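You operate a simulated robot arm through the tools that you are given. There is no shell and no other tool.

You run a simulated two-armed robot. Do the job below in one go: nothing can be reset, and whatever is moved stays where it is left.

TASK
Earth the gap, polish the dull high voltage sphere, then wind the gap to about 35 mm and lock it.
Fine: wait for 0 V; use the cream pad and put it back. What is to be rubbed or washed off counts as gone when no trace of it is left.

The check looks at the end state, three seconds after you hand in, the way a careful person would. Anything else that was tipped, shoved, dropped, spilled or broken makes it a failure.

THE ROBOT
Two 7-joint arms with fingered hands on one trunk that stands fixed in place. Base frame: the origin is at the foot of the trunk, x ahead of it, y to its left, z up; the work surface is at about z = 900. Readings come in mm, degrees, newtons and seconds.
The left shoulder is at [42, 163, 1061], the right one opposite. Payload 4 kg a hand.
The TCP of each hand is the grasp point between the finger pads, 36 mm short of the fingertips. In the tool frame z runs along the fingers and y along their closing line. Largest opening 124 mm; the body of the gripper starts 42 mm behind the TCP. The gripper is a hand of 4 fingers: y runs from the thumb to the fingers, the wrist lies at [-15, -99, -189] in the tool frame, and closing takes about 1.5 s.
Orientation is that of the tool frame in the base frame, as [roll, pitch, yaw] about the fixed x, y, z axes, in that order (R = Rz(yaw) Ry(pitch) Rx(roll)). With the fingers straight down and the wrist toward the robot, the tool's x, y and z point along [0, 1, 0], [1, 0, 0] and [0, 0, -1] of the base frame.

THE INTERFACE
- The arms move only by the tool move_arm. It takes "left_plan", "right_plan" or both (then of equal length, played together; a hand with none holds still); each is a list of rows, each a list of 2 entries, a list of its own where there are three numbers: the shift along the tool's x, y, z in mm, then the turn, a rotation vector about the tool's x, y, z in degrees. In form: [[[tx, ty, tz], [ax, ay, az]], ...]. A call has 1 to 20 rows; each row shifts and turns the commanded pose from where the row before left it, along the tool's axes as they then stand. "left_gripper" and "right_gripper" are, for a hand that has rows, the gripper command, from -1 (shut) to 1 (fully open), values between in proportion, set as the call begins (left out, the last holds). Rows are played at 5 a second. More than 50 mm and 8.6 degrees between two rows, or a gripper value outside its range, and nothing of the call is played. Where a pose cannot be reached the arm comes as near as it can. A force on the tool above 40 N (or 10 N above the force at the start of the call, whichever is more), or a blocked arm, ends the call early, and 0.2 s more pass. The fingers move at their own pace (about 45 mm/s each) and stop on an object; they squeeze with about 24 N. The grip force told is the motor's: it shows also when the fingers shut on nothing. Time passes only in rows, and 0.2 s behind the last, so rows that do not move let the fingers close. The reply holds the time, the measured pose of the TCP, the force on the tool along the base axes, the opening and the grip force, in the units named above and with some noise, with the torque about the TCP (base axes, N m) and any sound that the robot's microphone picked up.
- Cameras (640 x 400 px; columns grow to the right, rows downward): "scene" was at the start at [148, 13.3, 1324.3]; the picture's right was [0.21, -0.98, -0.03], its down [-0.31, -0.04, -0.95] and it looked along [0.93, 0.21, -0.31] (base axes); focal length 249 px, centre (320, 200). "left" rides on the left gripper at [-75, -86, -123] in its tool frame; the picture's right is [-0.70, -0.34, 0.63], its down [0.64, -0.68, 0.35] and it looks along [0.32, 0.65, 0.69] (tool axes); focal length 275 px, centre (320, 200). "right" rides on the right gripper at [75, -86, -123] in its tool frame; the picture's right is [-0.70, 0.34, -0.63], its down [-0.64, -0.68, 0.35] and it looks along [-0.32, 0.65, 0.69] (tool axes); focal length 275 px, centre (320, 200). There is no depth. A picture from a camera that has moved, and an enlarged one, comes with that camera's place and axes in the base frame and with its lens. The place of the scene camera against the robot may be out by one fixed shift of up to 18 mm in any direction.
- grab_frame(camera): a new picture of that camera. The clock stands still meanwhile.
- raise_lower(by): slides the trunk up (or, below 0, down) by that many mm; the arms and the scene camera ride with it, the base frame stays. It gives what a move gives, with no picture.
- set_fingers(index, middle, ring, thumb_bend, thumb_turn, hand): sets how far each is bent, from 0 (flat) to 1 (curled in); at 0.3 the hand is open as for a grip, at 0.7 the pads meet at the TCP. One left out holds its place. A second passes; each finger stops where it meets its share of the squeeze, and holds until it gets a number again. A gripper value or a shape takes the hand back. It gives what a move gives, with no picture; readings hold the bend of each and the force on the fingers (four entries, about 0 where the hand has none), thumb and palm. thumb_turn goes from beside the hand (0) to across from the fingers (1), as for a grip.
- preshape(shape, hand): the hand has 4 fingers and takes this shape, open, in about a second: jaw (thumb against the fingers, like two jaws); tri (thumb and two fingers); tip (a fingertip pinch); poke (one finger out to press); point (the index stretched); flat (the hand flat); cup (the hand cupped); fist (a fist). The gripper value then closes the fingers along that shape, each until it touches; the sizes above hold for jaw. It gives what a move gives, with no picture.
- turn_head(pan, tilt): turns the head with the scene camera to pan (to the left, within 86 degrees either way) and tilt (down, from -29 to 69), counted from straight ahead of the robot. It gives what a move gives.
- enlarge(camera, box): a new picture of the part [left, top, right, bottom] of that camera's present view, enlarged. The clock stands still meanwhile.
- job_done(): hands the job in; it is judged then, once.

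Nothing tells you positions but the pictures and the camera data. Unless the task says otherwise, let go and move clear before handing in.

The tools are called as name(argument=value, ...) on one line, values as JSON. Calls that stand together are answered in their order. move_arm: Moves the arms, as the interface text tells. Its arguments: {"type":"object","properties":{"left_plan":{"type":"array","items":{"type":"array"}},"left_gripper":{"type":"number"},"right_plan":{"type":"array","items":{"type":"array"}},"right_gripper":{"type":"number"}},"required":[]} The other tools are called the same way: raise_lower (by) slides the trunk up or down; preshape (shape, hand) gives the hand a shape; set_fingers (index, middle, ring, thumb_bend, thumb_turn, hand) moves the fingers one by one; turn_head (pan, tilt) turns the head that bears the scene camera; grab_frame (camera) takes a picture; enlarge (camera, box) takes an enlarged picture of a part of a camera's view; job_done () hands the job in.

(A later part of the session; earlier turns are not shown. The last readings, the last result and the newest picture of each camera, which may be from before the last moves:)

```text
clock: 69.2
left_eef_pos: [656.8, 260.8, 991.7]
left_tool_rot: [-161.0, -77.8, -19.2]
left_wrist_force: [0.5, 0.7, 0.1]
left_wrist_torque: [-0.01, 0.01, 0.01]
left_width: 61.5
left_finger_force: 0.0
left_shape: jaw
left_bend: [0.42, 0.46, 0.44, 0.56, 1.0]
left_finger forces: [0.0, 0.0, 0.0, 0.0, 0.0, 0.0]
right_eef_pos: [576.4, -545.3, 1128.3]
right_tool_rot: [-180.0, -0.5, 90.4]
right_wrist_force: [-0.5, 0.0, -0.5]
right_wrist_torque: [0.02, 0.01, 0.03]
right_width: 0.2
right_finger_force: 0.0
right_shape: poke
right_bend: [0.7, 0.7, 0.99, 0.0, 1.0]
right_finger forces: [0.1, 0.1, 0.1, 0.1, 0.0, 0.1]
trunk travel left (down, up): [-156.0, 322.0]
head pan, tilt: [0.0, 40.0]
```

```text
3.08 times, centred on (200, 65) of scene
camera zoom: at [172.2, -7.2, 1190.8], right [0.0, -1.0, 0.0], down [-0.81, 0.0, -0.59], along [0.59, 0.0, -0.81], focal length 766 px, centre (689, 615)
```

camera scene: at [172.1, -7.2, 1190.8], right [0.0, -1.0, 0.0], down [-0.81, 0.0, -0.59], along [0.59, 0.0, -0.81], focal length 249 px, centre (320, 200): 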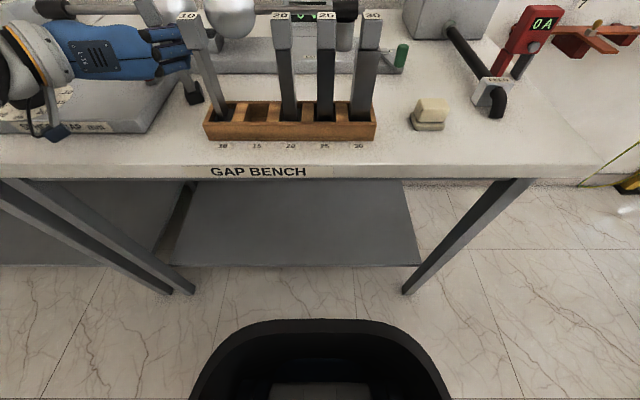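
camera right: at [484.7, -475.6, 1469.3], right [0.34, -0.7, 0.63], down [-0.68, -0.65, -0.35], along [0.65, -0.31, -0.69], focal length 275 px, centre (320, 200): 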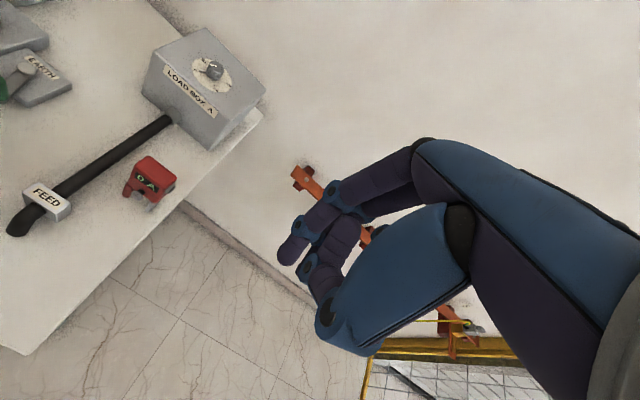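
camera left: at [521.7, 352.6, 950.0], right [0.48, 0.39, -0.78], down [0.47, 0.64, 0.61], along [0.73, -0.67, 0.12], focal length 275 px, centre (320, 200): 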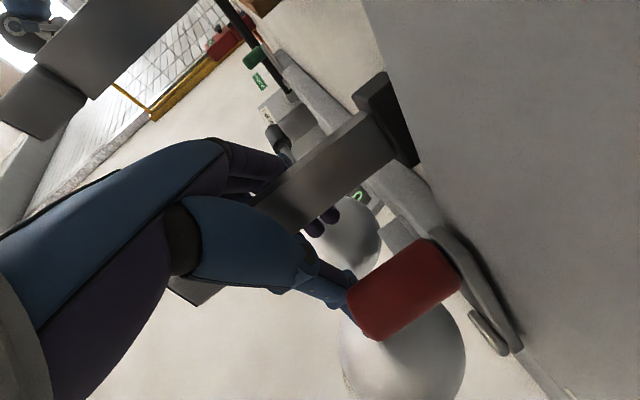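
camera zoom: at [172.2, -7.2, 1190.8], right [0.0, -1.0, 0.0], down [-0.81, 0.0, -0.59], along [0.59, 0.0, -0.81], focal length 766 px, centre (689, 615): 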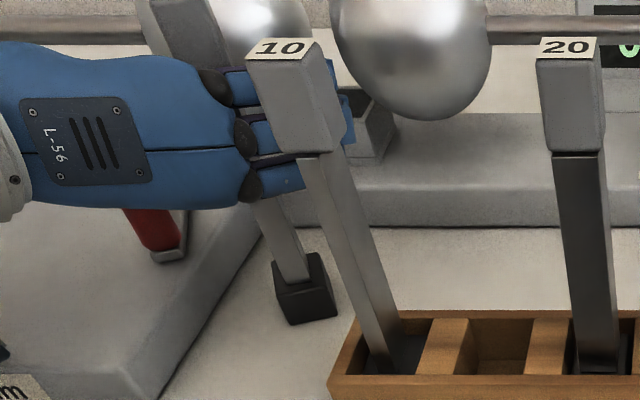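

move_arm(left_plan=[[[0, 4, -4], [0, 0, 0]], [[0, 4, -8], [0, 0, 0]], [[0, 3, -10], [0, 0, 0]], [[0, 2, -10], [0, 0, 0]], [[0, 0, 0], [0, 0, 0]]])

grab_frame(camera="left")

enlarge(camera="scene", box=[120, 0, 280, 130])

```text
clock: 70.4
left_eef_pos: [626.6, 247.9, 997.5]
left_tool_rot: [-161.1, -77.8, -18.9]
left_wrist_force: [0.5, -0.6, 0.3]
left_wrist_torque: [-0.01, 0.04, -0.01]
left_width: 61.7
left_finger_force: 0.1
left_shape: jaw
left_bend: [0.42, 0.46, 0.44, 0.56, 1.0]
left_finger forces: [0.1, 0.1, 0.0, 0.0, 0.0, 0.0]
right_eef_pos: [577.6, -545.7, 1128.9]
right_tool_rot: [-180.0, -0.3, 90.4]
right_wrist_force: [0.4, -0.3, 0.3]
right_wrist_torque: [-0.01, 0.01, -0.01]
right_width: 0.2
right_finger_force: 0.0
right_shape: poke
right_bend: [0.7, 0.7, 0.99, 0.0, 1.0]
right_finger forces: [0.0, 0.0, 0.0, 0.0, 0.0, 0.0]
trunk travel left (down, up): [-156.0, 322.0]
head pan, tilt: [0.0, 40.0]
```

```text
taken
camera left: at [490.9, 339.7, 955.5], right [0.48, 0.39, -0.78], down [0.47, 0.64, 0.61], along [0.73, -0.67, 0.12], focal length 275 px, centre (320, 200)
```

left: 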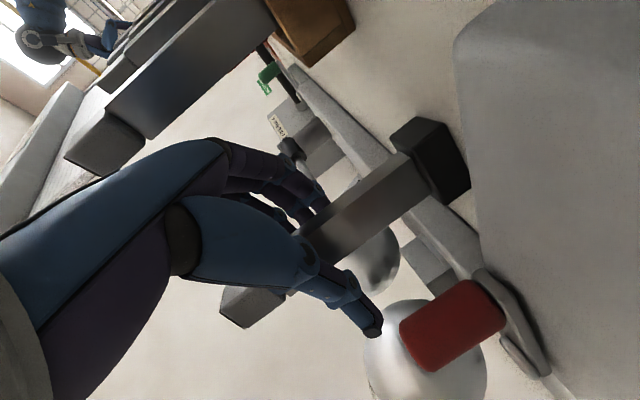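

```text
3.08 times, centred on (200, 65) of scene
camera zoom: at [172.2, -7.2, 1190.8], right [0.0, -1.0, 0.0], down [-0.81, 0.0, -0.59], along [0.59, 0.0, -0.81], focal length 766 px, centre (689, 615)
```

zoom: 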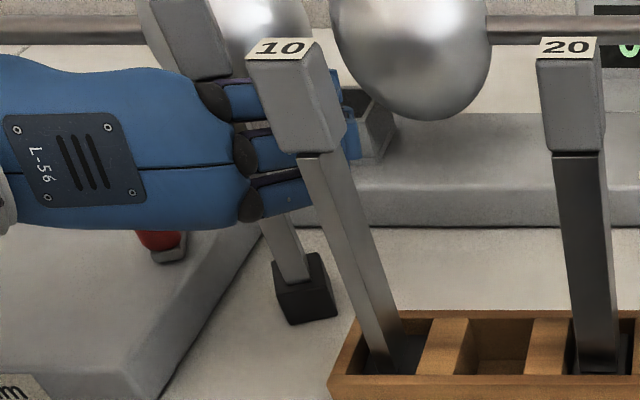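

move_arm(left_plan=[[[-9, 0, -7], [0, 0, 0]], [[-10, 0, -7], [0, 0, 0]], [[0, 0, 0], [0, -8, 0]], [[0, 0, 0], [0, -8, 0]], [[0, 0, 0], [0, 0, 0]]])

grab_frame(camera="left")

enlarge(camera="scene", box=[120, 0, 280, 130])

```text
clock: 71.6
left_eef_pos: [607.5, 248.6, 982.8]
left_tool_rot: [-171.3, -61.9, -8.3]
left_wrist_force: [-0.3, 0.1, -0.3]
left_wrist_torque: [-0.01, -0.01, 0.04]
left_width: 61.6
left_finger_force: 0.0
left_shape: jaw
left_bend: [0.42, 0.46, 0.44, 0.56, 1.0]
left_finger forces: [0.0, 0.0, 0.0, 0.1, 0.0, 0.1]
right_eef_pos: [577.7, -545.7, 1129.5]
right_tool_rot: [180.0, -0.4, 90.5]
right_wrist_force: [0.3, 0.7, 0.0]
right_wrist_torque: [-0.02, -0.01, 0.02]
right_width: 0.1
right_finger_force: 0.1
right_shape: poke
right_bend: [0.7, 0.7, 0.99, 0.0, 1.0]
right_finger forces: [0.0, 0.0, 0.0, 0.1, 0.1, 0.1]
trunk travel left (down, up): [-156.0, 322.0]
head pan, tilt: [0.0, 40.0]
```

```text
taken
camera left: at [464.6, 338.0, 979.1], right [0.24, 0.4, -0.89], down [0.61, 0.65, 0.46], along [0.75, -0.65, -0.09], focal length 275 px, centre (320, 200)
```

left: 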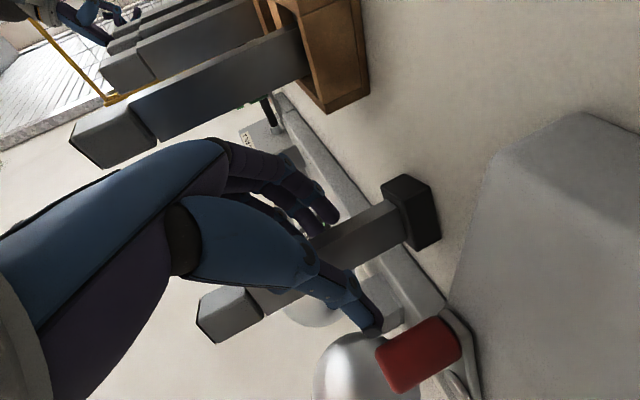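

```text
3.08 times, centred on (200, 65) of scene
camera zoom: at [172.0, -7.1, 1190.9], right [0.0, -1.0, 0.0], down [-0.81, 0.0, -0.59], along [0.59, 0.0, -0.81], focal length 766 px, centre (689, 615)
```

zoom: 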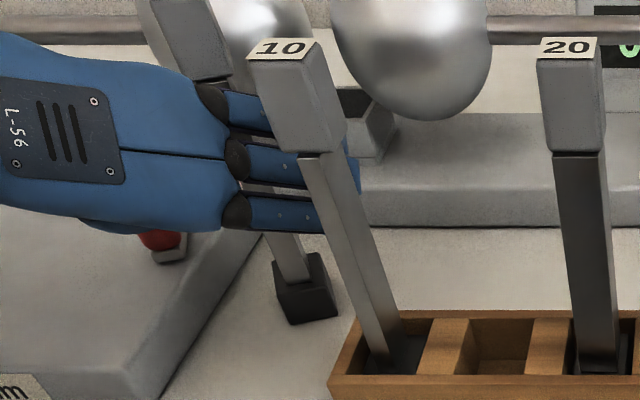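

move_arm(left_plan=[[[0, 0, 0], [0, -8, 0]], [[0, 0, 0], [0, -8, 0]], [[0, 0, -12], [0, 0, 0]], [[0, 0, -12], [0, 0, 0]], [[0, 0, -12], [0, 0, 0]], [[0, 0, -12], [0, 0, 0]], [[0, 0, -12], [0, 0, 0]], [[0, 0, 0], [0, 0, 0]]])

grab_frame(camera="left")

enlarge(camera="scene", box=[120, 0, 280, 130])

```text
clock: 73.4
left_eef_pos: [563.9, 245.7, 1023.7]
left_tool_rot: [-174.2, -46.3, -4.7]
left_wrist_force: [0.0, -0.3, 0.3]
left_wrist_torque: [0.01, 0.0, -0.03]
left_width: 62.0
left_finger_force: 0.0
left_shape: jaw
left_bend: [0.42, 0.46, 0.44, 0.56, 1.0]
left_finger forces: [0.0, 0.0, 0.0, 0.1, 0.1, 0.0]
right_eef_pos: [577.1, -544.7, 1128.5]
right_tool_rot: [-180.0, -0.3, 90.3]
right_wrist_force: [-0.3, -0.1, 1.2]
right_wrist_torque: [0.0, -0.01, -0.03]
right_width: 0.0
right_finger_force: 0.1
right_shape: poke
right_bend: [0.7, 0.7, 0.99, 0.0, 1.0]
right_finger forces: [0.0, 0.1, 0.0, 0.0, 0.0, 0.0]
trunk travel left (down, up): [-156.0, 322.0]
head pan, tilt: [0.0, 40.0]
```

```text
taken
camera left: at [424.7, 332.6, 1060.4], right [-0.02, 0.4, -0.92], down [0.7, 0.66, 0.28], along [0.71, -0.64, -0.29], focal length 275 px, centre (320, 200)
```

left: 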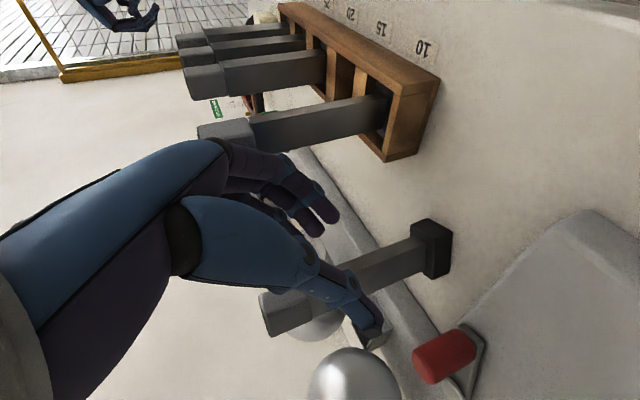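

```text
3.08 times, centred on (200, 65) of scene
camera zoom: at [172.2, -7.1, 1190.8], right [0.0, -1.0, 0.0], down [-0.81, 0.0, -0.59], along [0.59, 0.0, -0.81], focal length 766 px, centre (689, 615)
```

zoom: 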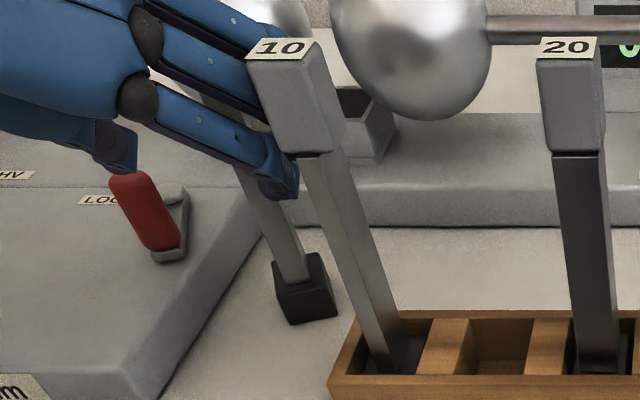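

move_arm(left_plan=[[[0, 0, -12], [0, 0, 0]], [[0, 0, -14], [0, 0, 0]], [[0, 0, 0], [0, 0, 0]]])

raise_lower(by=219)

grab_frame(camera="scene")

grab_frame(camera="left")

```text
clock: 74.2
left_eef_pos: [547.1, 245.2, 1041.2]
left_tool_rot: [-174.1, -46.3, -4.8]
left_wrist_force: [0.1, -0.7, -0.4]
left_wrist_torque: [-0.02, 0.02, 0.0]
left_width: 61.8
left_finger_force: 0.0
left_shape: jaw
left_bend: [0.42, 0.46, 0.44, 0.56, 1.0]
left_finger forces: [0.0, 0.2, 0.0, 0.1, 0.0, 0.0]
right_eef_pos: [577.0, -544.7, 1127.8]
right_tool_rot: [-180.0, -0.4, 90.4]
right_wrist_force: [0.5, 0.2, 0.7]
right_wrist_torque: [0.0, -0.01, -0.02]
right_width: 0.1
right_finger_force: 0.0
right_shape: poke
right_bend: [0.7, 0.7, 0.99, 0.0, 1.0]
right_finger forces: [0.0, 0.0, 0.0, 0.0, 0.0, 0.0]
trunk travel left (down, up): [-156.0, 322.0]
head pan, tilt: [0.0, 40.0]
```

```text
clock: 76.6
left_eef_pos: [546.3, 246.2, 1259.6]
left_tool_rot: [-174.2, -46.3, -4.9]
left_wrist_force: [0.1, 0.3, 0.1]
left_wrist_torque: [0.01, -0.02, 0.02]
left_width: 61.6
left_finger_force: 0.0
left_shape: jaw
left_bend: [0.42, 0.46, 0.44, 0.56, 1.0]
left_finger forces: [0.0, 0.0, 0.1, 0.0, 0.1, 0.0]
right_eef_pos: [578.2, -545.1, 1348.0]
right_tool_rot: [-179.9, -0.4, 90.4]
right_wrist_force: [0.7, -0.2, -0.6]
right_wrist_torque: [0.01, -0.03, 0.01]
right_width: 0.0
right_finger_force: 0.1
right_shape: poke
right_bend: [0.7, 0.7, 0.99, 0.0, 1.0]
right_finger forces: [0.1, 0.1, 0.1, 0.0, 0.0, 0.0]
trunk travel left (down, up): [-375.0, 103.0]
head pan, tilt: [0.0, 40.0]
```

```text
taken
camera scene: at [82.1, -7.2, 1444.7], right [0.0, -1.0, 0.0], down [-0.66, 0.0, -0.75], along [0.75, 0.0, -0.66], focal length 249 px, centre (320, 200)
```

scene: 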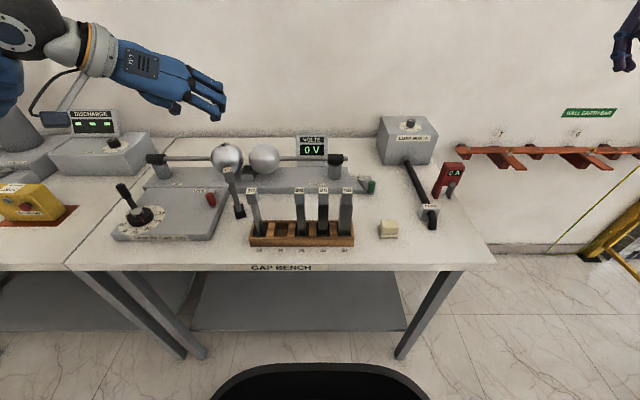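

```text
taken
camera left: at [405.7, 331.7, 1296.6], right [-0.02, 0.4, -0.92], down [0.7, 0.66, 0.28], along [0.71, -0.64, -0.29], focal length 275 px, centre (320, 200)
```

left: 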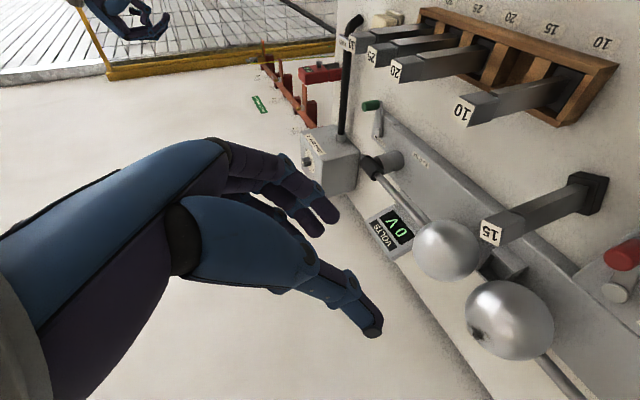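

The "15" block now stands upright on the free area. Next I measure its position and yaw, and the empty slot, for a regrasp from above.

enlarge(camera="scene", box=[200, 150, 320, 250])

move_arm(left_plan=[[[0, 0, 0], [0, -8, 0]], [[0, 0, 0], [0, -8, 0]], [[0, 0, 0], [0, -8, 0]], [[0, 0, 0], [0, -8, 0]], [[0, 0, 0], [0, -8, 0]], [[0, 0, 0], [0, -6, 0]], [[0, 0, 0], [0, 0, -4]], [[0, 0, 0], [0, 0, 0]]])

grab_frame(camera="left")

```text
4.00 times, centred on (260, 200) of scene
camera zoom: at [82.1, -7.2, 1444.7], right [0.0, -1.0, 0.0], down [-0.66, 0.0, -0.75], along [0.75, 0.0, -0.66], focal length 996 px, centre (560, 200)
```

zoom: 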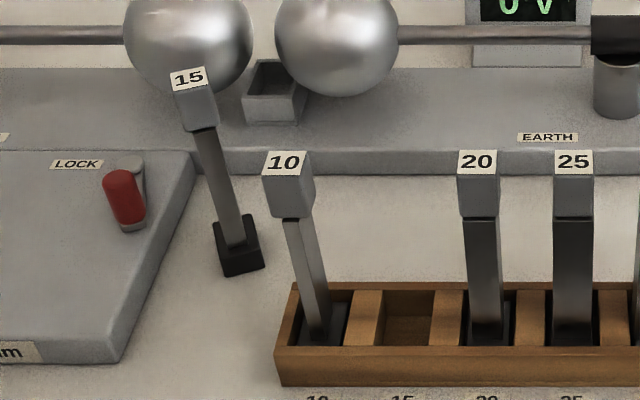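

```text
clock: 78.4
left_eef_pos: [546.5, 244.9, 1259.7]
left_tool_rot: [-176.0, -0.7, 3.4]
left_wrist_force: [-0.1, 0.4, -0.5]
left_wrist_torque: [-0.01, 0.04, -0.01]
left_width: 61.8
left_finger_force: 0.0
left_shape: jaw
left_bend: [0.42, 0.46, 0.44, 0.56, 1.0]
left_finger forces: [0.0, 0.0, 0.0, 0.0, 0.0, 0.0]
right_eef_pos: [576.9, -546.1, 1346.9]
right_tool_rot: [-179.9, -0.4, 90.4]
right_wrist_force: [0.2, -0.3, -0.1]
right_wrist_torque: [0.0, -0.02, -0.01]
right_width: 0.0
right_finger_force: 0.0
right_shape: poke
right_bend: [0.7, 0.7, 0.99, 0.0, 1.0]
right_finger forces: [0.0, 0.1, 0.0, 0.1, 0.0, 0.0]
trunk travel left (down, up): [-375.0, 103.0]
head pan, tilt: [0.0, 40.0]
```

```text
taken
camera left: at [464.9, 319.0, 1388.2], right [-0.71, 0.34, -0.62], down [0.6, 0.74, -0.29], along [0.36, -0.58, -0.73], focal length 275 px, centre (320, 200)
```

left: 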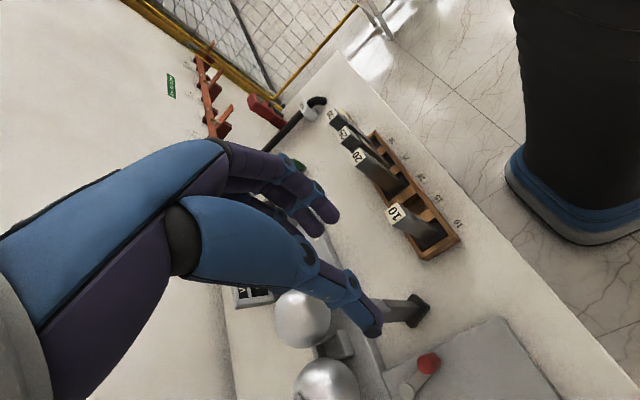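

enlarge(camera="left", box=[340, 180, 480, 340])

move_arm(left_plan=[[[0, 0, 0], [-4, 0, 0]], [[0, -40, 0], [0, 0, 3.4]], [[0, -40, 0], [0, 0, 0]], [[0, -20, 0], [0, 0, 0]], [[0, 0, 0], [0, 0, 0]]])

grab_frame(camera="left")

```text
2.50 times, centred on (410, 260) of left
camera zoom: at [464.9, 319.0, 1388.2], right [-0.71, 0.34, -0.62], down [0.6, 0.74, -0.29], along [0.36, -0.58, -0.73], focal length 688 px, centre (95, 50)
```

zoom: 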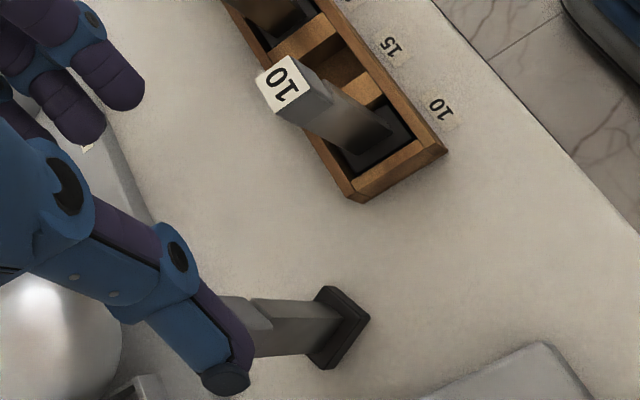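

```text
clock: 79.6
left_eef_pos: [543.9, 346.6, 1260.3]
left_tool_rot: [180.0, -0.8, 0.1]
left_wrist_force: [-0.5, 0.0, -0.6]
left_wrist_torque: [0.02, -0.02, -0.01]
left_width: 61.7
left_finger_force: 0.0
left_shape: jaw
left_bend: [0.42, 0.46, 0.44, 0.56, 1.0]
left_finger forces: [0.1, 0.0, 0.0, 0.0, 0.0, 0.0]
right_eef_pos: [578.7, -546.0, 1348.1]
right_tool_rot: [-180.0, -0.4, 90.4]
right_wrist_force: [0.2, -0.4, 1.0]
right_wrist_torque: [0.0, -0.04, -0.02]
right_width: 0.2
right_finger_force: 0.0
right_shape: poke
right_bend: [0.7, 0.7, 0.99, 0.0, 1.0]
right_finger forces: [0.0, 0.0, 0.0, 0.0, 0.0, 0.0]
trunk travel left (down, up): [-375.0, 103.0]
head pan, tilt: [0.0, 40.0]
```

```text
taken
camera left: at [466.2, 433.1, 1382.5], right [-0.69, 0.34, -0.64], down [0.65, 0.68, -0.34], along [0.32, -0.65, -0.69], focal length 275 px, centre (320, 200)
```

left: 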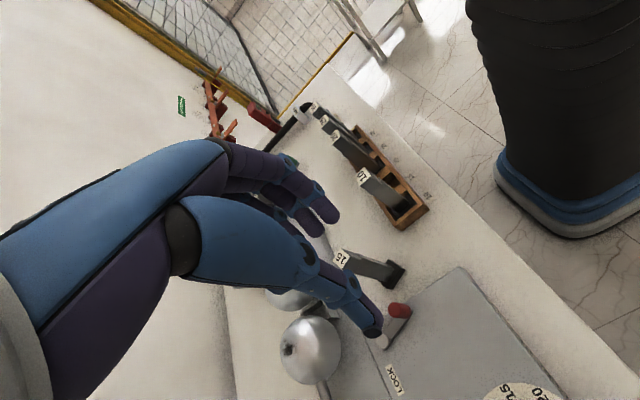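

enlarge(camera="left", box=[320, 150, 440, 310])

enlarge(camera="left", box=[320, 220, 420, 300])

```text
2.50 times, centred on (380, 230) of left
camera zoom: at [466.2, 433.1, 1382.5], right [-0.69, 0.34, -0.64], down [0.65, 0.68, -0.34], along [0.32, -0.65, -0.69], focal length 688 px, centre (170, 125)
```

zoom: 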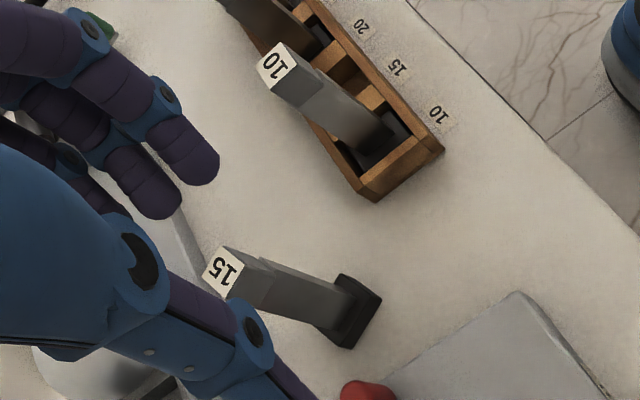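

```text
5.00 times, centred on (370, 260) of left
camera zoom: at [466.2, 433.1, 1382.5], right [-0.69, 0.34, -0.64], down [0.65, 0.68, -0.34], along [0.32, -0.65, -0.69], focal length 1376 px, centre (70, -100)
```

zoom: 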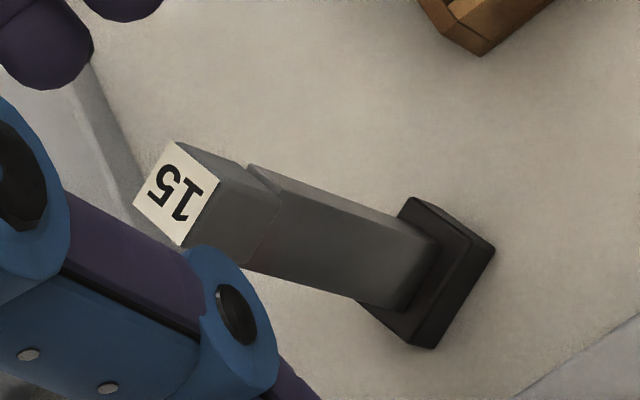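

The block stands at about (625,245), yaw ≈ +20°, label top at z≈1065; the slot's target for its head is about (534,105) with yaw ≈ 2°. I'll bring the left hand above it, tool down, yaw 20°.

move_arm(left_plan=[[[27, 34, 0], [0, 0.8, 0]], [[27, 34, 0], [0, 0, 0]], [[27, 33, 0], [0, 0, -6.8]], [[0, 0, 20], [0, 0, -6.8]], [[0, 0, 20], [0, 0, -6.8]], [[0, 0, 20], [0, 0, 0]], [[0, 0, 0], [0, 0, 0]]])

grab_frame(camera="left")

enlarge(camera="scene", box=[160, 80, 300, 240])

```text
clock: 81.2
left_eef_pos: [625.5, 243.4, 1201.6]
left_tool_rot: [179.5, -1.4, 20.4]
left_wrist_force: [0.0, 0.6, 0.1]
left_wrist_torque: [0.02, 0.0, -0.02]
left_width: 61.5
left_finger_force: 0.1
left_shape: jaw
left_bend: [0.42, 0.46, 0.44, 0.56, 1.0]
left_finger forces: [0.0, 0.0, 0.1, 0.1, 0.0, 0.1]
right_eef_pos: [578.2, -546.1, 1347.4]
right_tool_rot: [179.9, -0.4, 90.3]
right_wrist_force: [-0.3, -0.3, -1.3]
right_wrist_torque: [-0.02, 0.0, 0.03]
right_width: 0.1
right_finger_force: 0.0
right_shape: poke
right_bend: [0.7, 0.7, 0.99, 0.0, 1.0]
right_finger forces: [0.1, 0.0, 0.1, 0.0, 0.0, 0.0]
trunk travel left (down, up): [-375.0, 103.0]
head pan, tilt: [0.0, 40.0]
```

```text
taken
camera left: at [521.6, 299.6, 1322.4], right [-0.75, 0.07, -0.65], down [0.38, 0.86, -0.34], along [0.54, -0.5, -0.68], focal length 275 px, centre (320, 200)
```

left: 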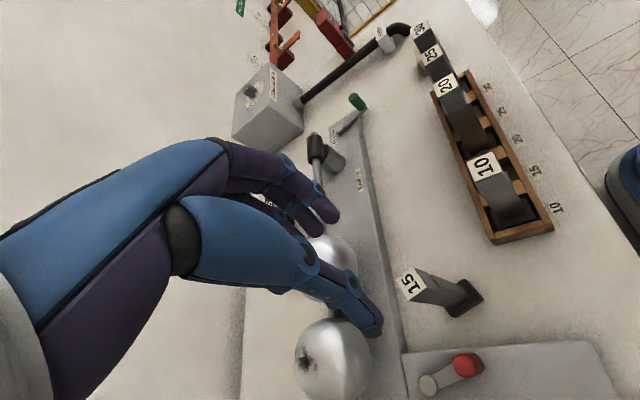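

```text
2.50 times, centred on (230, 160) of scene
camera zoom: at [81.6, -7.2, 1444.9], right [0.0, -1.0, 0.0], down [-0.66, 0.0, -0.75], along [0.75, 0.0, -0.66], focal length 623 px, centre (545, 300)
```

zoom: 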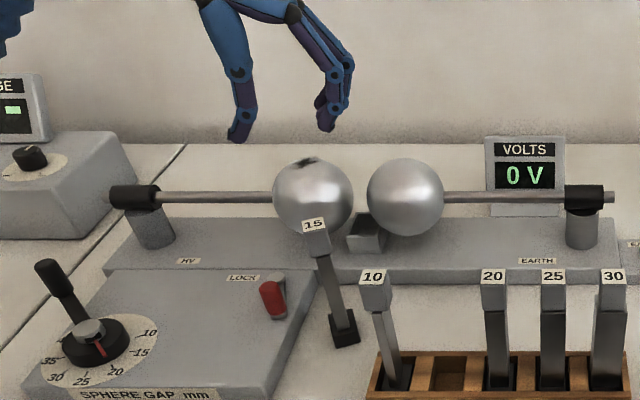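

move_arm(left_plan=[[[0, -2.5, 0], [0, -1.4, 0]], [[0, 0, 30], [0, 0, 0]], [[0, 0, 30], [0, 0, 0]], [[0, 0, 30], [0, 0, 0]], [[0, 0, 10], [0, 0, 0]], [[0, 0, 0], [0, 0, 0]]])

grab_frame(camera="left")

enlarge(camera="scene", box=[180, 100, 280, 230])

```text
clock: 82.6
left_eef_pos: [625.4, 246.1, 1102.3]
left_tool_rot: [179.4, 0.0, 20.4]
left_wrist_force: [0.2, 0.1, -0.9]
left_wrist_torque: [-0.02, 0.03, 0.01]
left_width: 62.2
left_finger_force: 0.1
left_shape: jaw
left_bend: [0.42, 0.46, 0.44, 0.56, 1.0]
left_finger forces: [0.0, 0.0, 0.0, 0.0, 0.1, 0.0]
right_eef_pos: [576.9, -545.5, 1348.0]
right_tool_rot: [-180.0, -0.4, 90.4]
right_wrist_force: [0.5, 0.7, -0.1]
right_wrist_torque: [0.03, 0.02, -0.03]
right_width: 0.0
right_finger_force: 0.0
right_shape: poke
right_bend: [0.7, 0.7, 0.99, 0.0, 1.0]
right_finger forces: [0.1, 0.0, 0.1, 0.1, 0.0, 0.0]
trunk travel left (down, up): [-375.0, 103.0]
head pan, tilt: [0.0, 40.0]
```

```text
taken
camera left: at [524.2, 302.1, 1223.8], right [-0.77, 0.07, -0.64], down [0.37, 0.86, -0.35], along [0.52, -0.5, -0.69], focal length 275 px, centre (320, 200)
```

left: 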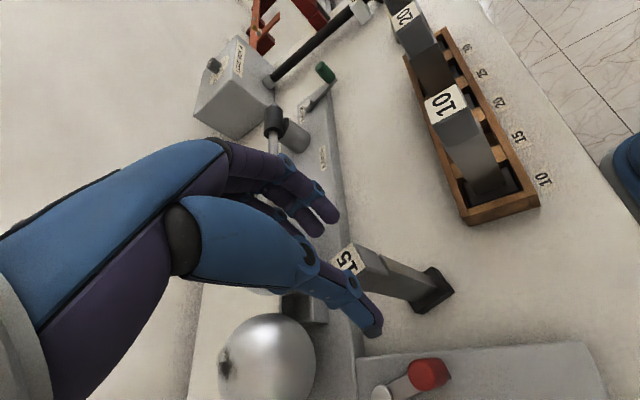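

```text
3.08 times, centred on (230, 165) of scene
camera zoom: at [81.7, -7.2, 1444.8], right [0.0, -1.0, 0.0], down [-0.66, 0.0, -0.75], along [0.75, 0.0, -0.66], focal length 766 px, centre (597, 308)
```

zoom: 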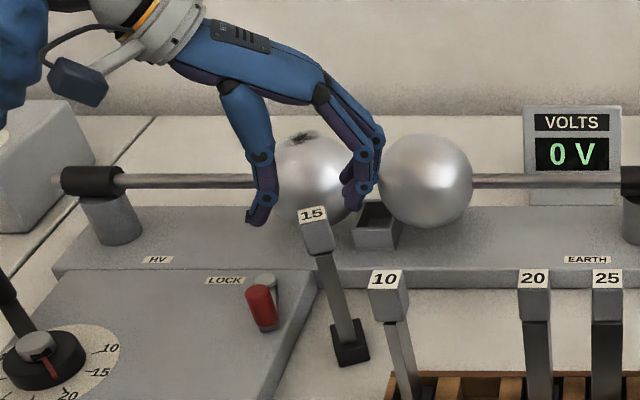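

enlarge(camera="left", box=[300, 210, 400, 290])

```text
5.00 times, centred on (350, 250) of left
camera zoom: at [524.2, 302.1, 1223.8], right [-0.77, 0.07, -0.64], down [0.37, 0.86, -0.35], along [0.52, -0.5, -0.69], focal length 1376 px, centre (170, -50)
```

zoom: 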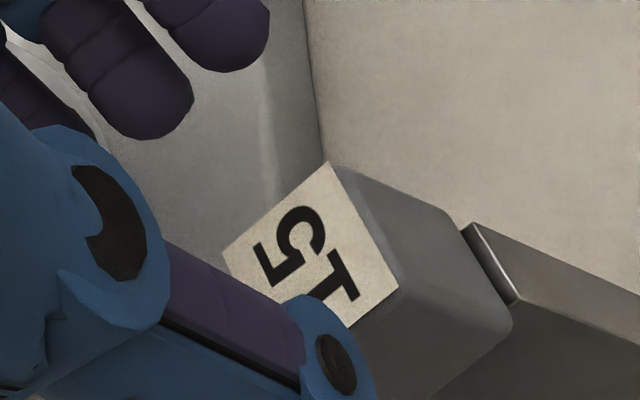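

move_arm(left_plan=[[[-0.8, 1.4, 15], [0, 0, 0]], [[0, 0, 15], [0, 0, 0]], [[0, 0, 6], [0, 0, 0]], [[0, 0, 0], [0, 0, 0]], [[0, 0, 0], [0, 0, 0]]])

grab_frame(camera="left")

enlarge(camera="scene", box=[180, 100, 280, 230])

```text
clock: 83.8
left_eef_pos: [625.7, 244.1, 1065.7]
left_tool_rot: [179.5, 0.1, 20.4]
left_wrist_force: [-0.8, 0.8, -0.5]
left_wrist_torque: [-0.01, 0.0, 0.0]
left_width: 61.8
left_finger_force: 0.1
left_shape: jaw
left_bend: [0.42, 0.46, 0.44, 0.56, 1.0]
left_finger forces: [0.0, 0.0, 0.1, 0.0, 0.0, 0.0]
right_eef_pos: [577.5, -545.1, 1347.9]
right_tool_rot: [180.0, -0.4, 90.4]
right_wrist_force: [0.7, 0.0, 0.2]
right_wrist_torque: [-0.02, -0.01, -0.02]
right_width: 0.0
right_finger_force: 0.0
right_shape: poke
right_bend: [0.7, 0.7, 0.99, 0.0, 1.0]
right_finger forces: [0.0, 0.0, 0.0, 0.1, 0.0, 0.0]
trunk travel left (down, up): [-375.0, 103.0]
head pan, tilt: [0.0, 40.0]
```

```text
taken
camera left: at [524.2, 300.7, 1187.9], right [-0.77, 0.07, -0.64], down [0.37, 0.86, -0.35], along [0.52, -0.5, -0.69], focal length 275 px, centre (320, 200)
```

left: 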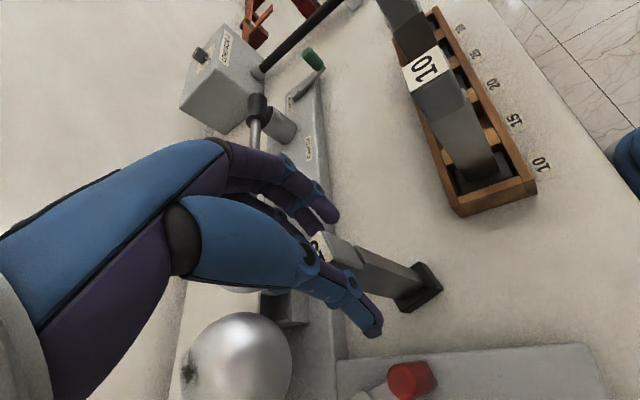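

```text
3.08 times, centred on (230, 165) of scene
camera zoom: at [81.8, -7.2, 1444.8], right [0.0, -1.0, 0.0], down [-0.66, 0.0, -0.75], along [0.75, 0.0, -0.66], focal length 766 px, centre (597, 308)
```

zoom: 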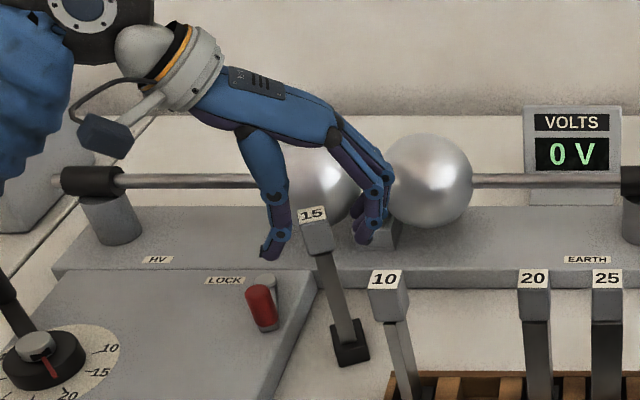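

move_arm(left_plan=[[[0, 0, 10], [0, 0, 0]], [[0, 0, 0], [0, 0, 0]]])

move_arm(left_plan=[[[0, 0, 0], [0, 0, 0]], [[0, 0, 0], [0, 0, 0]], [[0, 0, 0], [0, 0, 0]], [[0, 0, 0], [0, 0, 0]], [[0, 0, 0], [0, 0, 0]], [[0, 0, 0], [0, 0, 0]]], left_gripper=-1)

grab_frame(camera="left")

enlarge(camera="scene", box=[180, 100, 280, 230])

```text
clock: 84.4
left_eef_pos: [624.8, 244.7, 1055.9]
left_tool_rot: [179.5, 0.0, 20.5]
left_wrist_force: [0.1, -0.4, -0.2]
left_wrist_torque: [0.01, 0.03, 0.0]
left_width: 62.0
left_finger_force: 0.1
left_shape: jaw
left_bend: [0.42, 0.46, 0.44, 0.56, 1.0]
left_finger forces: [0.0, 0.0, 0.0, 0.1, 0.0, 0.0]
right_eef_pos: [577.4, -545.3, 1347.9]
right_tool_rot: [-180.0, -0.4, 90.4]
right_wrist_force: [0.8, -0.1, 0.1]
right_wrist_torque: [0.0, -0.04, -0.04]
right_width: 0.0
right_finger_force: 0.1
right_shape: poke
right_bend: [0.7, 0.7, 0.99, 0.0, 1.0]
right_finger forces: [0.0, 0.0, 0.1, 0.0, 0.0, 0.1]
trunk travel left (down, up): [-375.0, 103.0]
head pan, tilt: [0.0, 40.0]
```

```text
clock: 85.8
left_eef_pos: [626.2, 244.8, 1054.9]
left_tool_rot: [179.5, 0.0, 20.4]
left_wrist_force: [0.8, -0.9, -3.9]
left_wrist_torque: [-0.09, 0.02, -0.01]
left_width: 16.9
left_finger_force: 23.7
left_shape: jaw
left_bend: [0.57, 0.59, 0.68, 0.66, 1.0]
left_finger forces: [18.4, 11.7, 0.1, 0.0, 29.0, 0.0]
right_eef_pos: [577.3, -545.9, 1347.6]
right_tool_rot: [179.9, -0.3, 90.4]
right_wrist_force: [-0.1, 0.1, 0.4]
right_wrist_torque: [0.01, -0.05, -0.02]
right_width: 0.0
right_finger_force: 0.0
right_shape: poke
right_bend: [0.7, 0.7, 0.99, 0.0, 1.0]
right_finger forces: [0.0, 0.0, 0.1, 0.1, 0.0, 0.0]
trunk travel left (down, up): [-375.0, 103.0]
head pan, tilt: [0.0, 40.0]
```

```text
taken
camera left: at [524.2, 301.0, 1177.6], right [-0.77, 0.07, -0.64], down [0.37, 0.86, -0.35], along [0.52, -0.5, -0.69], focal length 275 px, centre (320, 200)
```

left: 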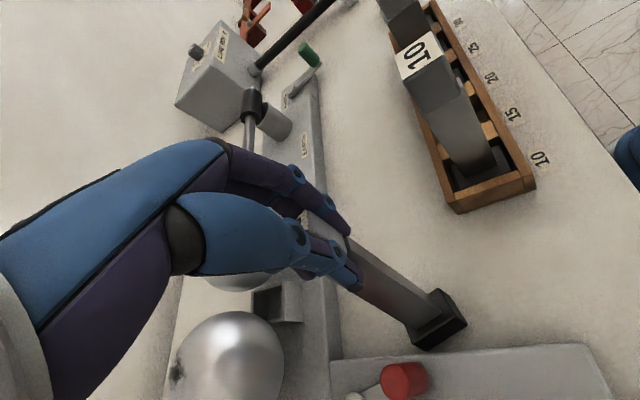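

```text
3.08 times, centred on (230, 165) of scene
camera zoom: at [82.0, -7.1, 1444.8], right [0.0, -1.0, 0.0], down [-0.66, 0.0, -0.75], along [0.75, 0.0, -0.66], focal length 766 px, centre (597, 308)
```

zoom: 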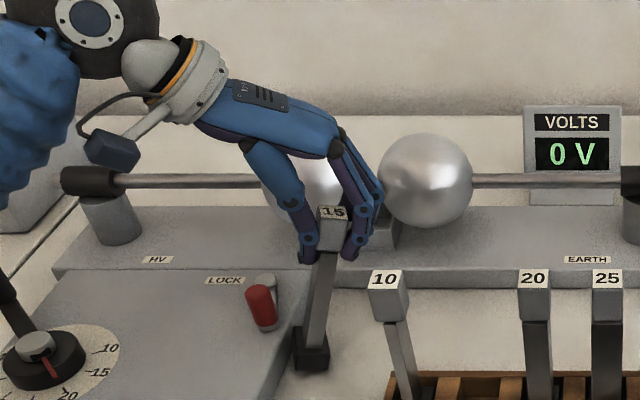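

Closing across y tilts the block ~18° sideways in this hand, so inserting like this would foul the neighbouring blocks. I'll lift slightly, lean the hand to make the block vertical, set it down again and regrasp with the jaws across x.

move_arm(left_plan=[[[0, 0, -14], [0, 0, 0]], [[0, 0, 0], [-6, 0, 0]], [[0, 0, 0], [-6, 0, 0]], [[0, 0, 0], [-6, 0, 0]], [[0, 0, 0], [0, 0, 0]], [[0, 0, 0], [0, 0, 0]]])

grab_frame(camera="left")

enlarge(camera="scene", box=[180, 100, 280, 230])

```text
clock: 87.2
left_eef_pos: [625.8, 244.7, 1068.7]
left_tool_rot: [161.5, 0.0, 20.4]
left_wrist_force: [-0.3, -0.5, -3.1]
left_wrist_torque: [0.03, -0.02, -0.01]
left_width: 17.2
left_finger_force: 23.9
left_shape: jaw
left_bend: [0.57, 0.6, 0.68, 0.66, 1.0]
left_finger forces: [18.5, 11.6, 0.0, 0.0, 29.6, 0.0]
right_eef_pos: [577.4, -545.7, 1347.9]
right_tool_rot: [-179.9, -0.5, 90.4]
right_wrist_force: [-0.9, -0.2, -0.5]
right_wrist_torque: [0.0, 0.02, 0.01]
right_width: 0.1
right_finger_force: 0.0
right_shape: poke
right_bend: [0.7, 0.7, 0.99, 0.0, 1.0]
right_finger forces: [0.0, 0.1, 0.1, 0.0, 0.0, 0.1]
trunk travel left (down, up): [-375.0, 103.0]
head pan, tilt: [0.0, 40.0]
```

```text
taken
camera left: at [512.6, 332.6, 1159.2], right [-0.69, -0.13, -0.71], down [0.42, 0.73, -0.54], along [0.59, -0.67, -0.45], focal length 275 px, centre (320, 200)
```

left: 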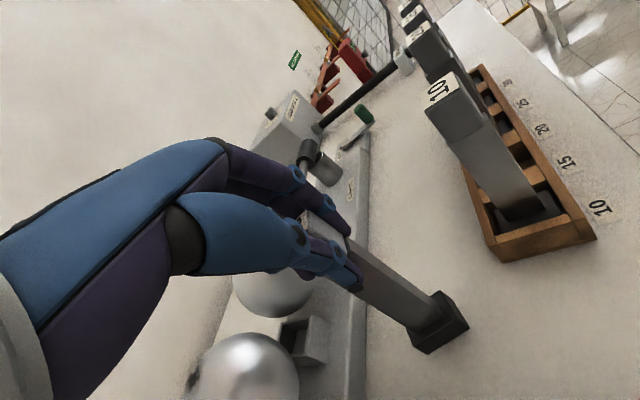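

```text
3.08 times, centred on (230, 165) of scene
camera zoom: at [81.9, -7.0, 1444.8], right [0.0, -1.0, 0.0], down [-0.66, 0.0, -0.75], along [0.75, 0.0, -0.66], focal length 766 px, centre (597, 308)
```

zoom: 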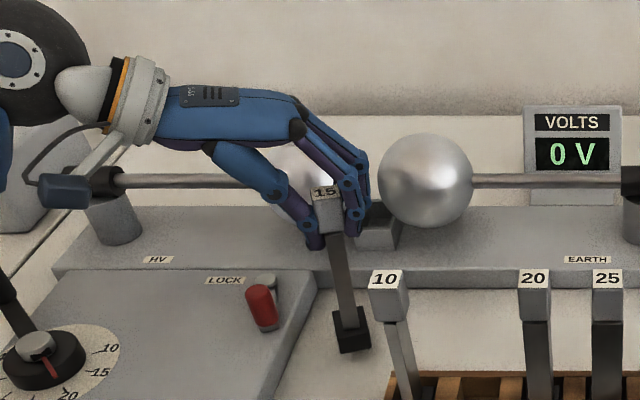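

move_arm(left_plan=[[[0, 0, 0], [-5, 0, 0]], [[0, 0, 0], [0, 0, 0]], [[0, 0, 0], [0, 0, 0]]])

raise_lower(by=-8)

enlarge(camera="scene", box=[180, 100, 280, 230])

```text
clock: 88.0
left_eef_pos: [626.1, 244.6, 1068.6]
left_tool_rot: [156.5, 0.0, 20.3]
left_wrist_force: [0.3, -0.8, -5.0]
left_wrist_torque: [0.05, 0.01, 0.0]
left_width: 16.9
left_finger_force: 23.9
left_shape: jaw
left_bend: [0.57, 0.6, 0.68, 0.66, 1.0]
left_finger forces: [18.4, 11.4, 0.0, 0.1, 29.7, 0.1]
right_eef_pos: [577.9, -545.6, 1348.6]
right_tool_rot: [-180.0, -0.4, 90.4]
right_wrist_force: [0.0, 0.1, 0.5]
right_wrist_torque: [0.03, 0.01, -0.01]
right_width: 0.2
right_finger_force: 0.2
right_shape: poke
right_bend: [0.7, 0.7, 0.99, 0.0, 1.0]
right_finger forces: [0.0, 0.0, 0.0, 0.1, 0.0, 0.0]
trunk travel left (down, up): [-375.0, 103.0]
head pan, tilt: [0.0, 40.0]
```

```text
clock: 88.5
left_eef_pos: [625.5, 245.4, 1062.0]
left_tool_rot: [156.5, 0.0, 20.4]
left_wrist_force: [-0.2, 0.2, -3.2]
left_wrist_torque: [0.06, 0.04, -0.01]
left_width: 16.9
left_finger_force: 24.0
left_shape: jaw
left_bend: [0.57, 0.6, 0.68, 0.66, 1.0]
left_finger forces: [18.5, 11.5, 0.0, 0.1, 29.7, 0.0]
right_eef_pos: [578.0, -546.0, 1339.6]
right_tool_rot: [-180.0, -0.4, 90.4]
right_wrist_force: [-0.2, -0.7, -0.5]
right_wrist_torque: [0.01, -0.01, -0.02]
right_width: 0.0
right_finger_force: 0.1
right_shape: poke
right_bend: [0.7, 0.7, 0.99, 0.0, 1.0]
right_finger forces: [0.1, 0.0, 0.1, 0.0, 0.1, 0.1]
trunk travel left (down, up): [-367.0, 111.0]
head pan, tilt: [0.0, 40.0]
```

```text
3.08 times, centred on (230, 165) of scene
camera zoom: at [83.8, -7.0, 1436.1], right [0.0, -1.0, 0.0], down [-0.67, 0.0, -0.75], along [0.75, 0.0, -0.67], focal length 766 px, centre (597, 308)
```

zoom: 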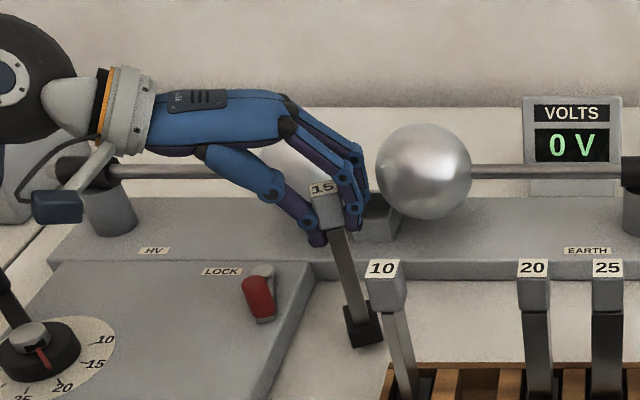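

raise_lower(by=-4)

raise_lower(by=-3)

raise_lower(by=-3)

```text
clock: 89.1
left_eef_pos: [624.9, 244.5, 1056.8]
left_tool_rot: [156.5, 0.0, 20.4]
left_wrist_force: [0.0, -0.7, -2.9]
left_wrist_torque: [0.13, 0.03, -0.03]
left_width: 16.8
left_finger_force: 24.0
left_shape: jaw
left_bend: [0.57, 0.6, 0.68, 0.66, 1.0]
left_finger forces: [18.4, 11.6, 0.1, 0.1, 29.7, 0.0]
right_eef_pos: [577.0, -546.6, 1336.6]
right_tool_rot: [-180.0, -0.5, 90.5]
right_wrist_force: [-0.3, -0.6, 0.7]
right_wrist_torque: [0.01, 0.02, -0.01]
right_width: 0.1
right_finger_force: 0.0
right_shape: poke
right_bend: [0.7, 0.7, 0.99, 0.0, 1.0]
right_finger forces: [0.0, 0.1, 0.1, 0.0, 0.1, 0.1]
trunk travel left (down, up): [-363.0, 115.0]
head pan, tilt: [0.0, 40.0]
```

```text
clock: 89.6
left_eef_pos: [625.8, 242.7, 1054.0]
left_tool_rot: [156.5, 0.0, 20.4]
left_wrist_force: [-0.5, -0.1, -2.4]
left_wrist_torque: [0.04, -0.01, 0.01]
left_width: 17.0
left_finger_force: 24.2
left_shape: jaw
left_bend: [0.57, 0.6, 0.68, 0.66, 1.0]
left_finger forces: [18.4, 11.5, 0.0, 0.0, 29.8, 0.1]
right_eef_pos: [577.3, -545.2, 1332.8]
right_tool_rot: [-180.0, -0.4, 90.4]
right_wrist_force: [-0.4, 0.4, -0.1]
right_wrist_torque: [-0.03, 0.0, 0.01]
right_width: 0.2
right_finger_force: 0.0
right_shape: poke
right_bend: [0.7, 0.7, 0.99, 0.0, 1.0]
right_finger forces: [0.0, 0.0, 0.0, 0.1, 0.0, 0.0]
trunk travel left (down, up): [-360.0, 118.0]
head pan, tilt: [0.0, 40.0]
```

```text
clock: 90.1
left_eef_pos: [625.6, 244.8, 1053.0]
left_tool_rot: [156.6, 0.1, 20.3]
left_wrist_force: [-0.2, -0.5, -2.4]
left_wrist_torque: [0.08, 0.0, 0.0]
left_width: 17.1
left_finger_force: 24.2
left_shape: jaw
left_bend: [0.57, 0.6, 0.68, 0.66, 1.0]
left_finger forces: [18.4, 11.5, 0.0, 0.0, 29.7, 0.0]
right_eef_pos: [577.8, -545.0, 1330.4]
right_tool_rot: [179.9, -0.5, 90.3]
right_wrist_force: [0.5, -0.6, 0.5]
right_wrist_torque: [-0.01, -0.02, 0.0]
right_width: 0.0
right_finger_force: 0.0
right_shape: poke
right_bend: [0.7, 0.7, 0.99, 0.0, 1.0]
right_finger forces: [0.1, 0.0, 0.0, 0.1, 0.0, 0.1]
trunk travel left (down, up): [-357.0, 121.0]
head pan, tilt: [0.0, 40.0]
```

raise_lower(by=-3)

raise_lower(by=-2)

enlarge(camera="left", box=[340, 220, 500, 380])

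```text
clock: 90.6
left_eef_pos: [624.9, 243.6, 1049.5]
left_tool_rot: [156.5, -0.1, 20.5]
left_wrist_force: [-0.9, -1.2, 4.5]
left_wrist_torque: [-0.1, 0.01, 0.0]
left_width: 16.3
left_finger_force: 24.2
left_shape: jaw
left_bend: [0.57, 0.6, 0.68, 0.66, 1.0]
left_finger forces: [19.1, 12.6, 0.0, 0.0, 30.4, 0.0]
right_eef_pos: [575.4, -545.2, 1326.2]
right_tool_rot: [179.9, -0.3, 90.4]
right_wrist_force: [-0.7, 0.7, -0.1]
right_wrist_torque: [-0.01, -0.03, -0.01]
right_width: 0.0
right_finger_force: 0.1
right_shape: poke
right_bend: [0.7, 0.7, 0.99, 0.0, 1.0]
right_finger forces: [0.0, 0.0, 0.0, 0.0, 0.0, 0.0]
trunk travel left (down, up): [-354.0, 124.0]
head pan, tilt: [0.0, 40.0]
```

```text
clock: 91.1
left_eef_pos: [623.9, 243.7, 1049.0]
left_tool_rot: [156.4, -0.1, 20.6]
left_wrist_force: [-1.8, -3.0, 14.6]
left_wrist_torque: [-0.36, -0.04, -0.06]
left_width: 15.8
left_finger_force: 24.6
left_shape: jaw
left_bend: [0.57, 0.59, 0.68, 0.67, 1.0]
left_finger forces: [20.5, 13.2, 0.0, 0.1, 30.5, 0.1]
right_eef_pos: [576.2, -546.3, 1326.2]
right_tool_rot: [-179.9, -0.5, 90.4]
right_wrist_force: [-0.1, -0.1, 0.6]
right_wrist_torque: [0.0, 0.0, 0.01]
right_width: 0.1
right_finger_force: 0.0
right_shape: poke
right_bend: [0.7, 0.7, 0.99, 0.0, 1.0]
right_finger forces: [0.1, 0.0, 0.0, 0.1, 0.1, 0.1]
trunk travel left (down, up): [-352.0, 126.0]
head pan, tilt: [0.0, 40.0]
```

```text
2.50 times, centred on (420, 300) of left
camera zoom: at [509.0, 338.6, 1127.0], right [-0.67, -0.19, -0.72], down [0.44, 0.68, -0.59], along [0.6, -0.71, -0.37], focal length 688 px, centre (70, -50)
```

zoom: 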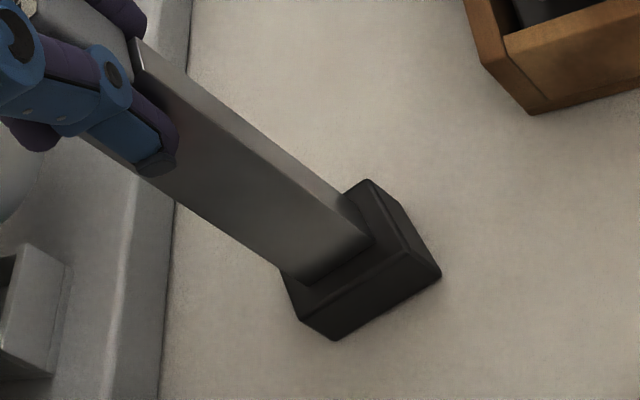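

raise_lower(by=1.5)

move_arm(left_plan=[[[0, 0, 0], [0, 0, 0]], [[0, 0, 0], [0, 0, 0]], [[0, 0, 0], [0, 0, 0]], [[0, 0, 0], [0, 0, 0]]], left_gripper=0.1)

grab_frame(camera="left")

enlarge(camera="scene", box=[180, 100, 280, 230])

```text
clock: 91.7
left_eef_pos: [624.4, 243.8, 1048.2]
left_tool_rot: [156.5, -0.1, 20.4]
left_wrist_force: [-2.1, -3.2, 10.3]
left_wrist_torque: [-0.25, -0.05, -0.02]
left_width: 15.6
left_finger_force: 24.0
left_shape: jaw
left_bend: [0.57, 0.59, 0.68, 0.67, 1.0]
left_finger forces: [20.1, 13.1, 0.0, 0.0, 30.4, 0.0]
right_eef_pos: [575.5, -546.3, 1325.3]
right_tool_rot: [179.9, -0.4, 90.3]
right_wrist_force: [-0.4, 0.4, 0.0]
right_wrist_torque: [0.02, 0.05, -0.04]
right_width: 0.0
right_finger_force: 0.1
right_shape: poke
right_bend: [0.7, 0.7, 0.99, 0.0, 1.0]
right_finger forces: [0.0, 0.1, 0.1, 0.0, 0.0, 0.0]
trunk travel left (down, up): [-354.0, 124.0]
head pan, tilt: [0.0, 40.0]
```

```text
clock: 92.7
left_eef_pos: [625.0, 244.4, 1048.1]
left_tool_rot: [156.5, 0.0, 20.4]
left_wrist_force: [0.1, -0.3, 0.5]
left_wrist_torque: [-0.04, -0.01, 0.03]
left_width: 67.6
left_finger_force: 0.0
left_shape: jaw
left_bend: [0.4, 0.44, 0.42, 0.54, 1.0]
left_finger forces: [0.0, 0.1, 0.1, 0.1, 0.0, 0.1]
right_eef_pos: [578.2, -545.4, 1325.8]
right_tool_rot: [-180.0, -0.4, 90.4]
right_wrist_force: [0.8, -0.5, -0.3]
right_wrist_torque: [-0.02, 0.01, 0.0]
right_width: 0.0
right_finger_force: 0.0
right_shape: poke
right_bend: [0.7, 0.7, 0.99, 0.0, 1.0]
right_finger forces: [0.0, 0.1, 0.0, 0.0, 0.1, 0.0]
trunk travel left (down, up): [-354.0, 124.0]
head pan, tilt: [0.0, 40.0]
```

```text
taken
camera left: at [509.9, 339.0, 1127.2], right [-0.67, -0.19, -0.72], down [0.43, 0.68, -0.59], along [0.6, -0.71, -0.38], focal length 275 px, centre (320, 200)
```

left: 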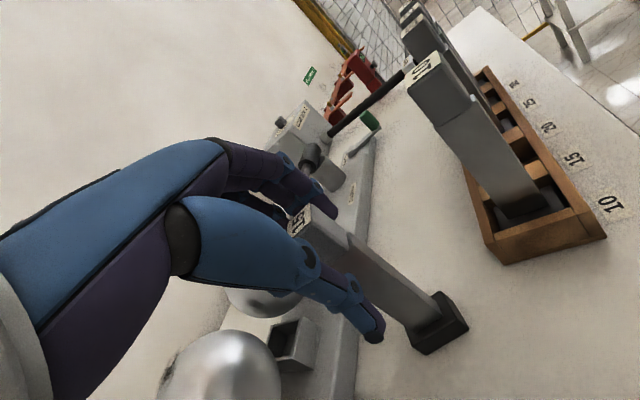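

```text
3.08 times, centred on (230, 165) of scene
camera zoom: at [86.8, -7.2, 1421.7], right [0.0, -1.0, 0.0], down [-0.67, 0.0, -0.74], along [0.74, 0.0, -0.67], focal length 766 px, centre (597, 308)
```

zoom: 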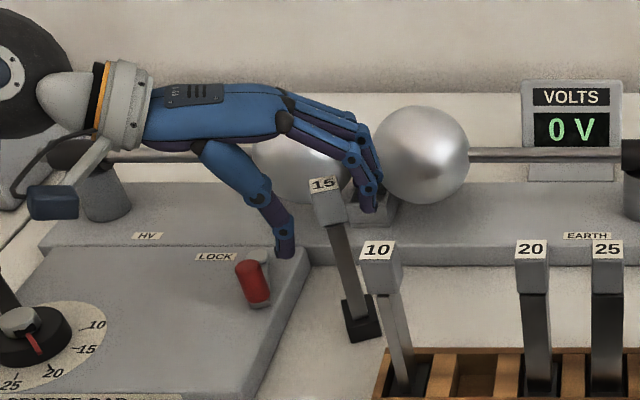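

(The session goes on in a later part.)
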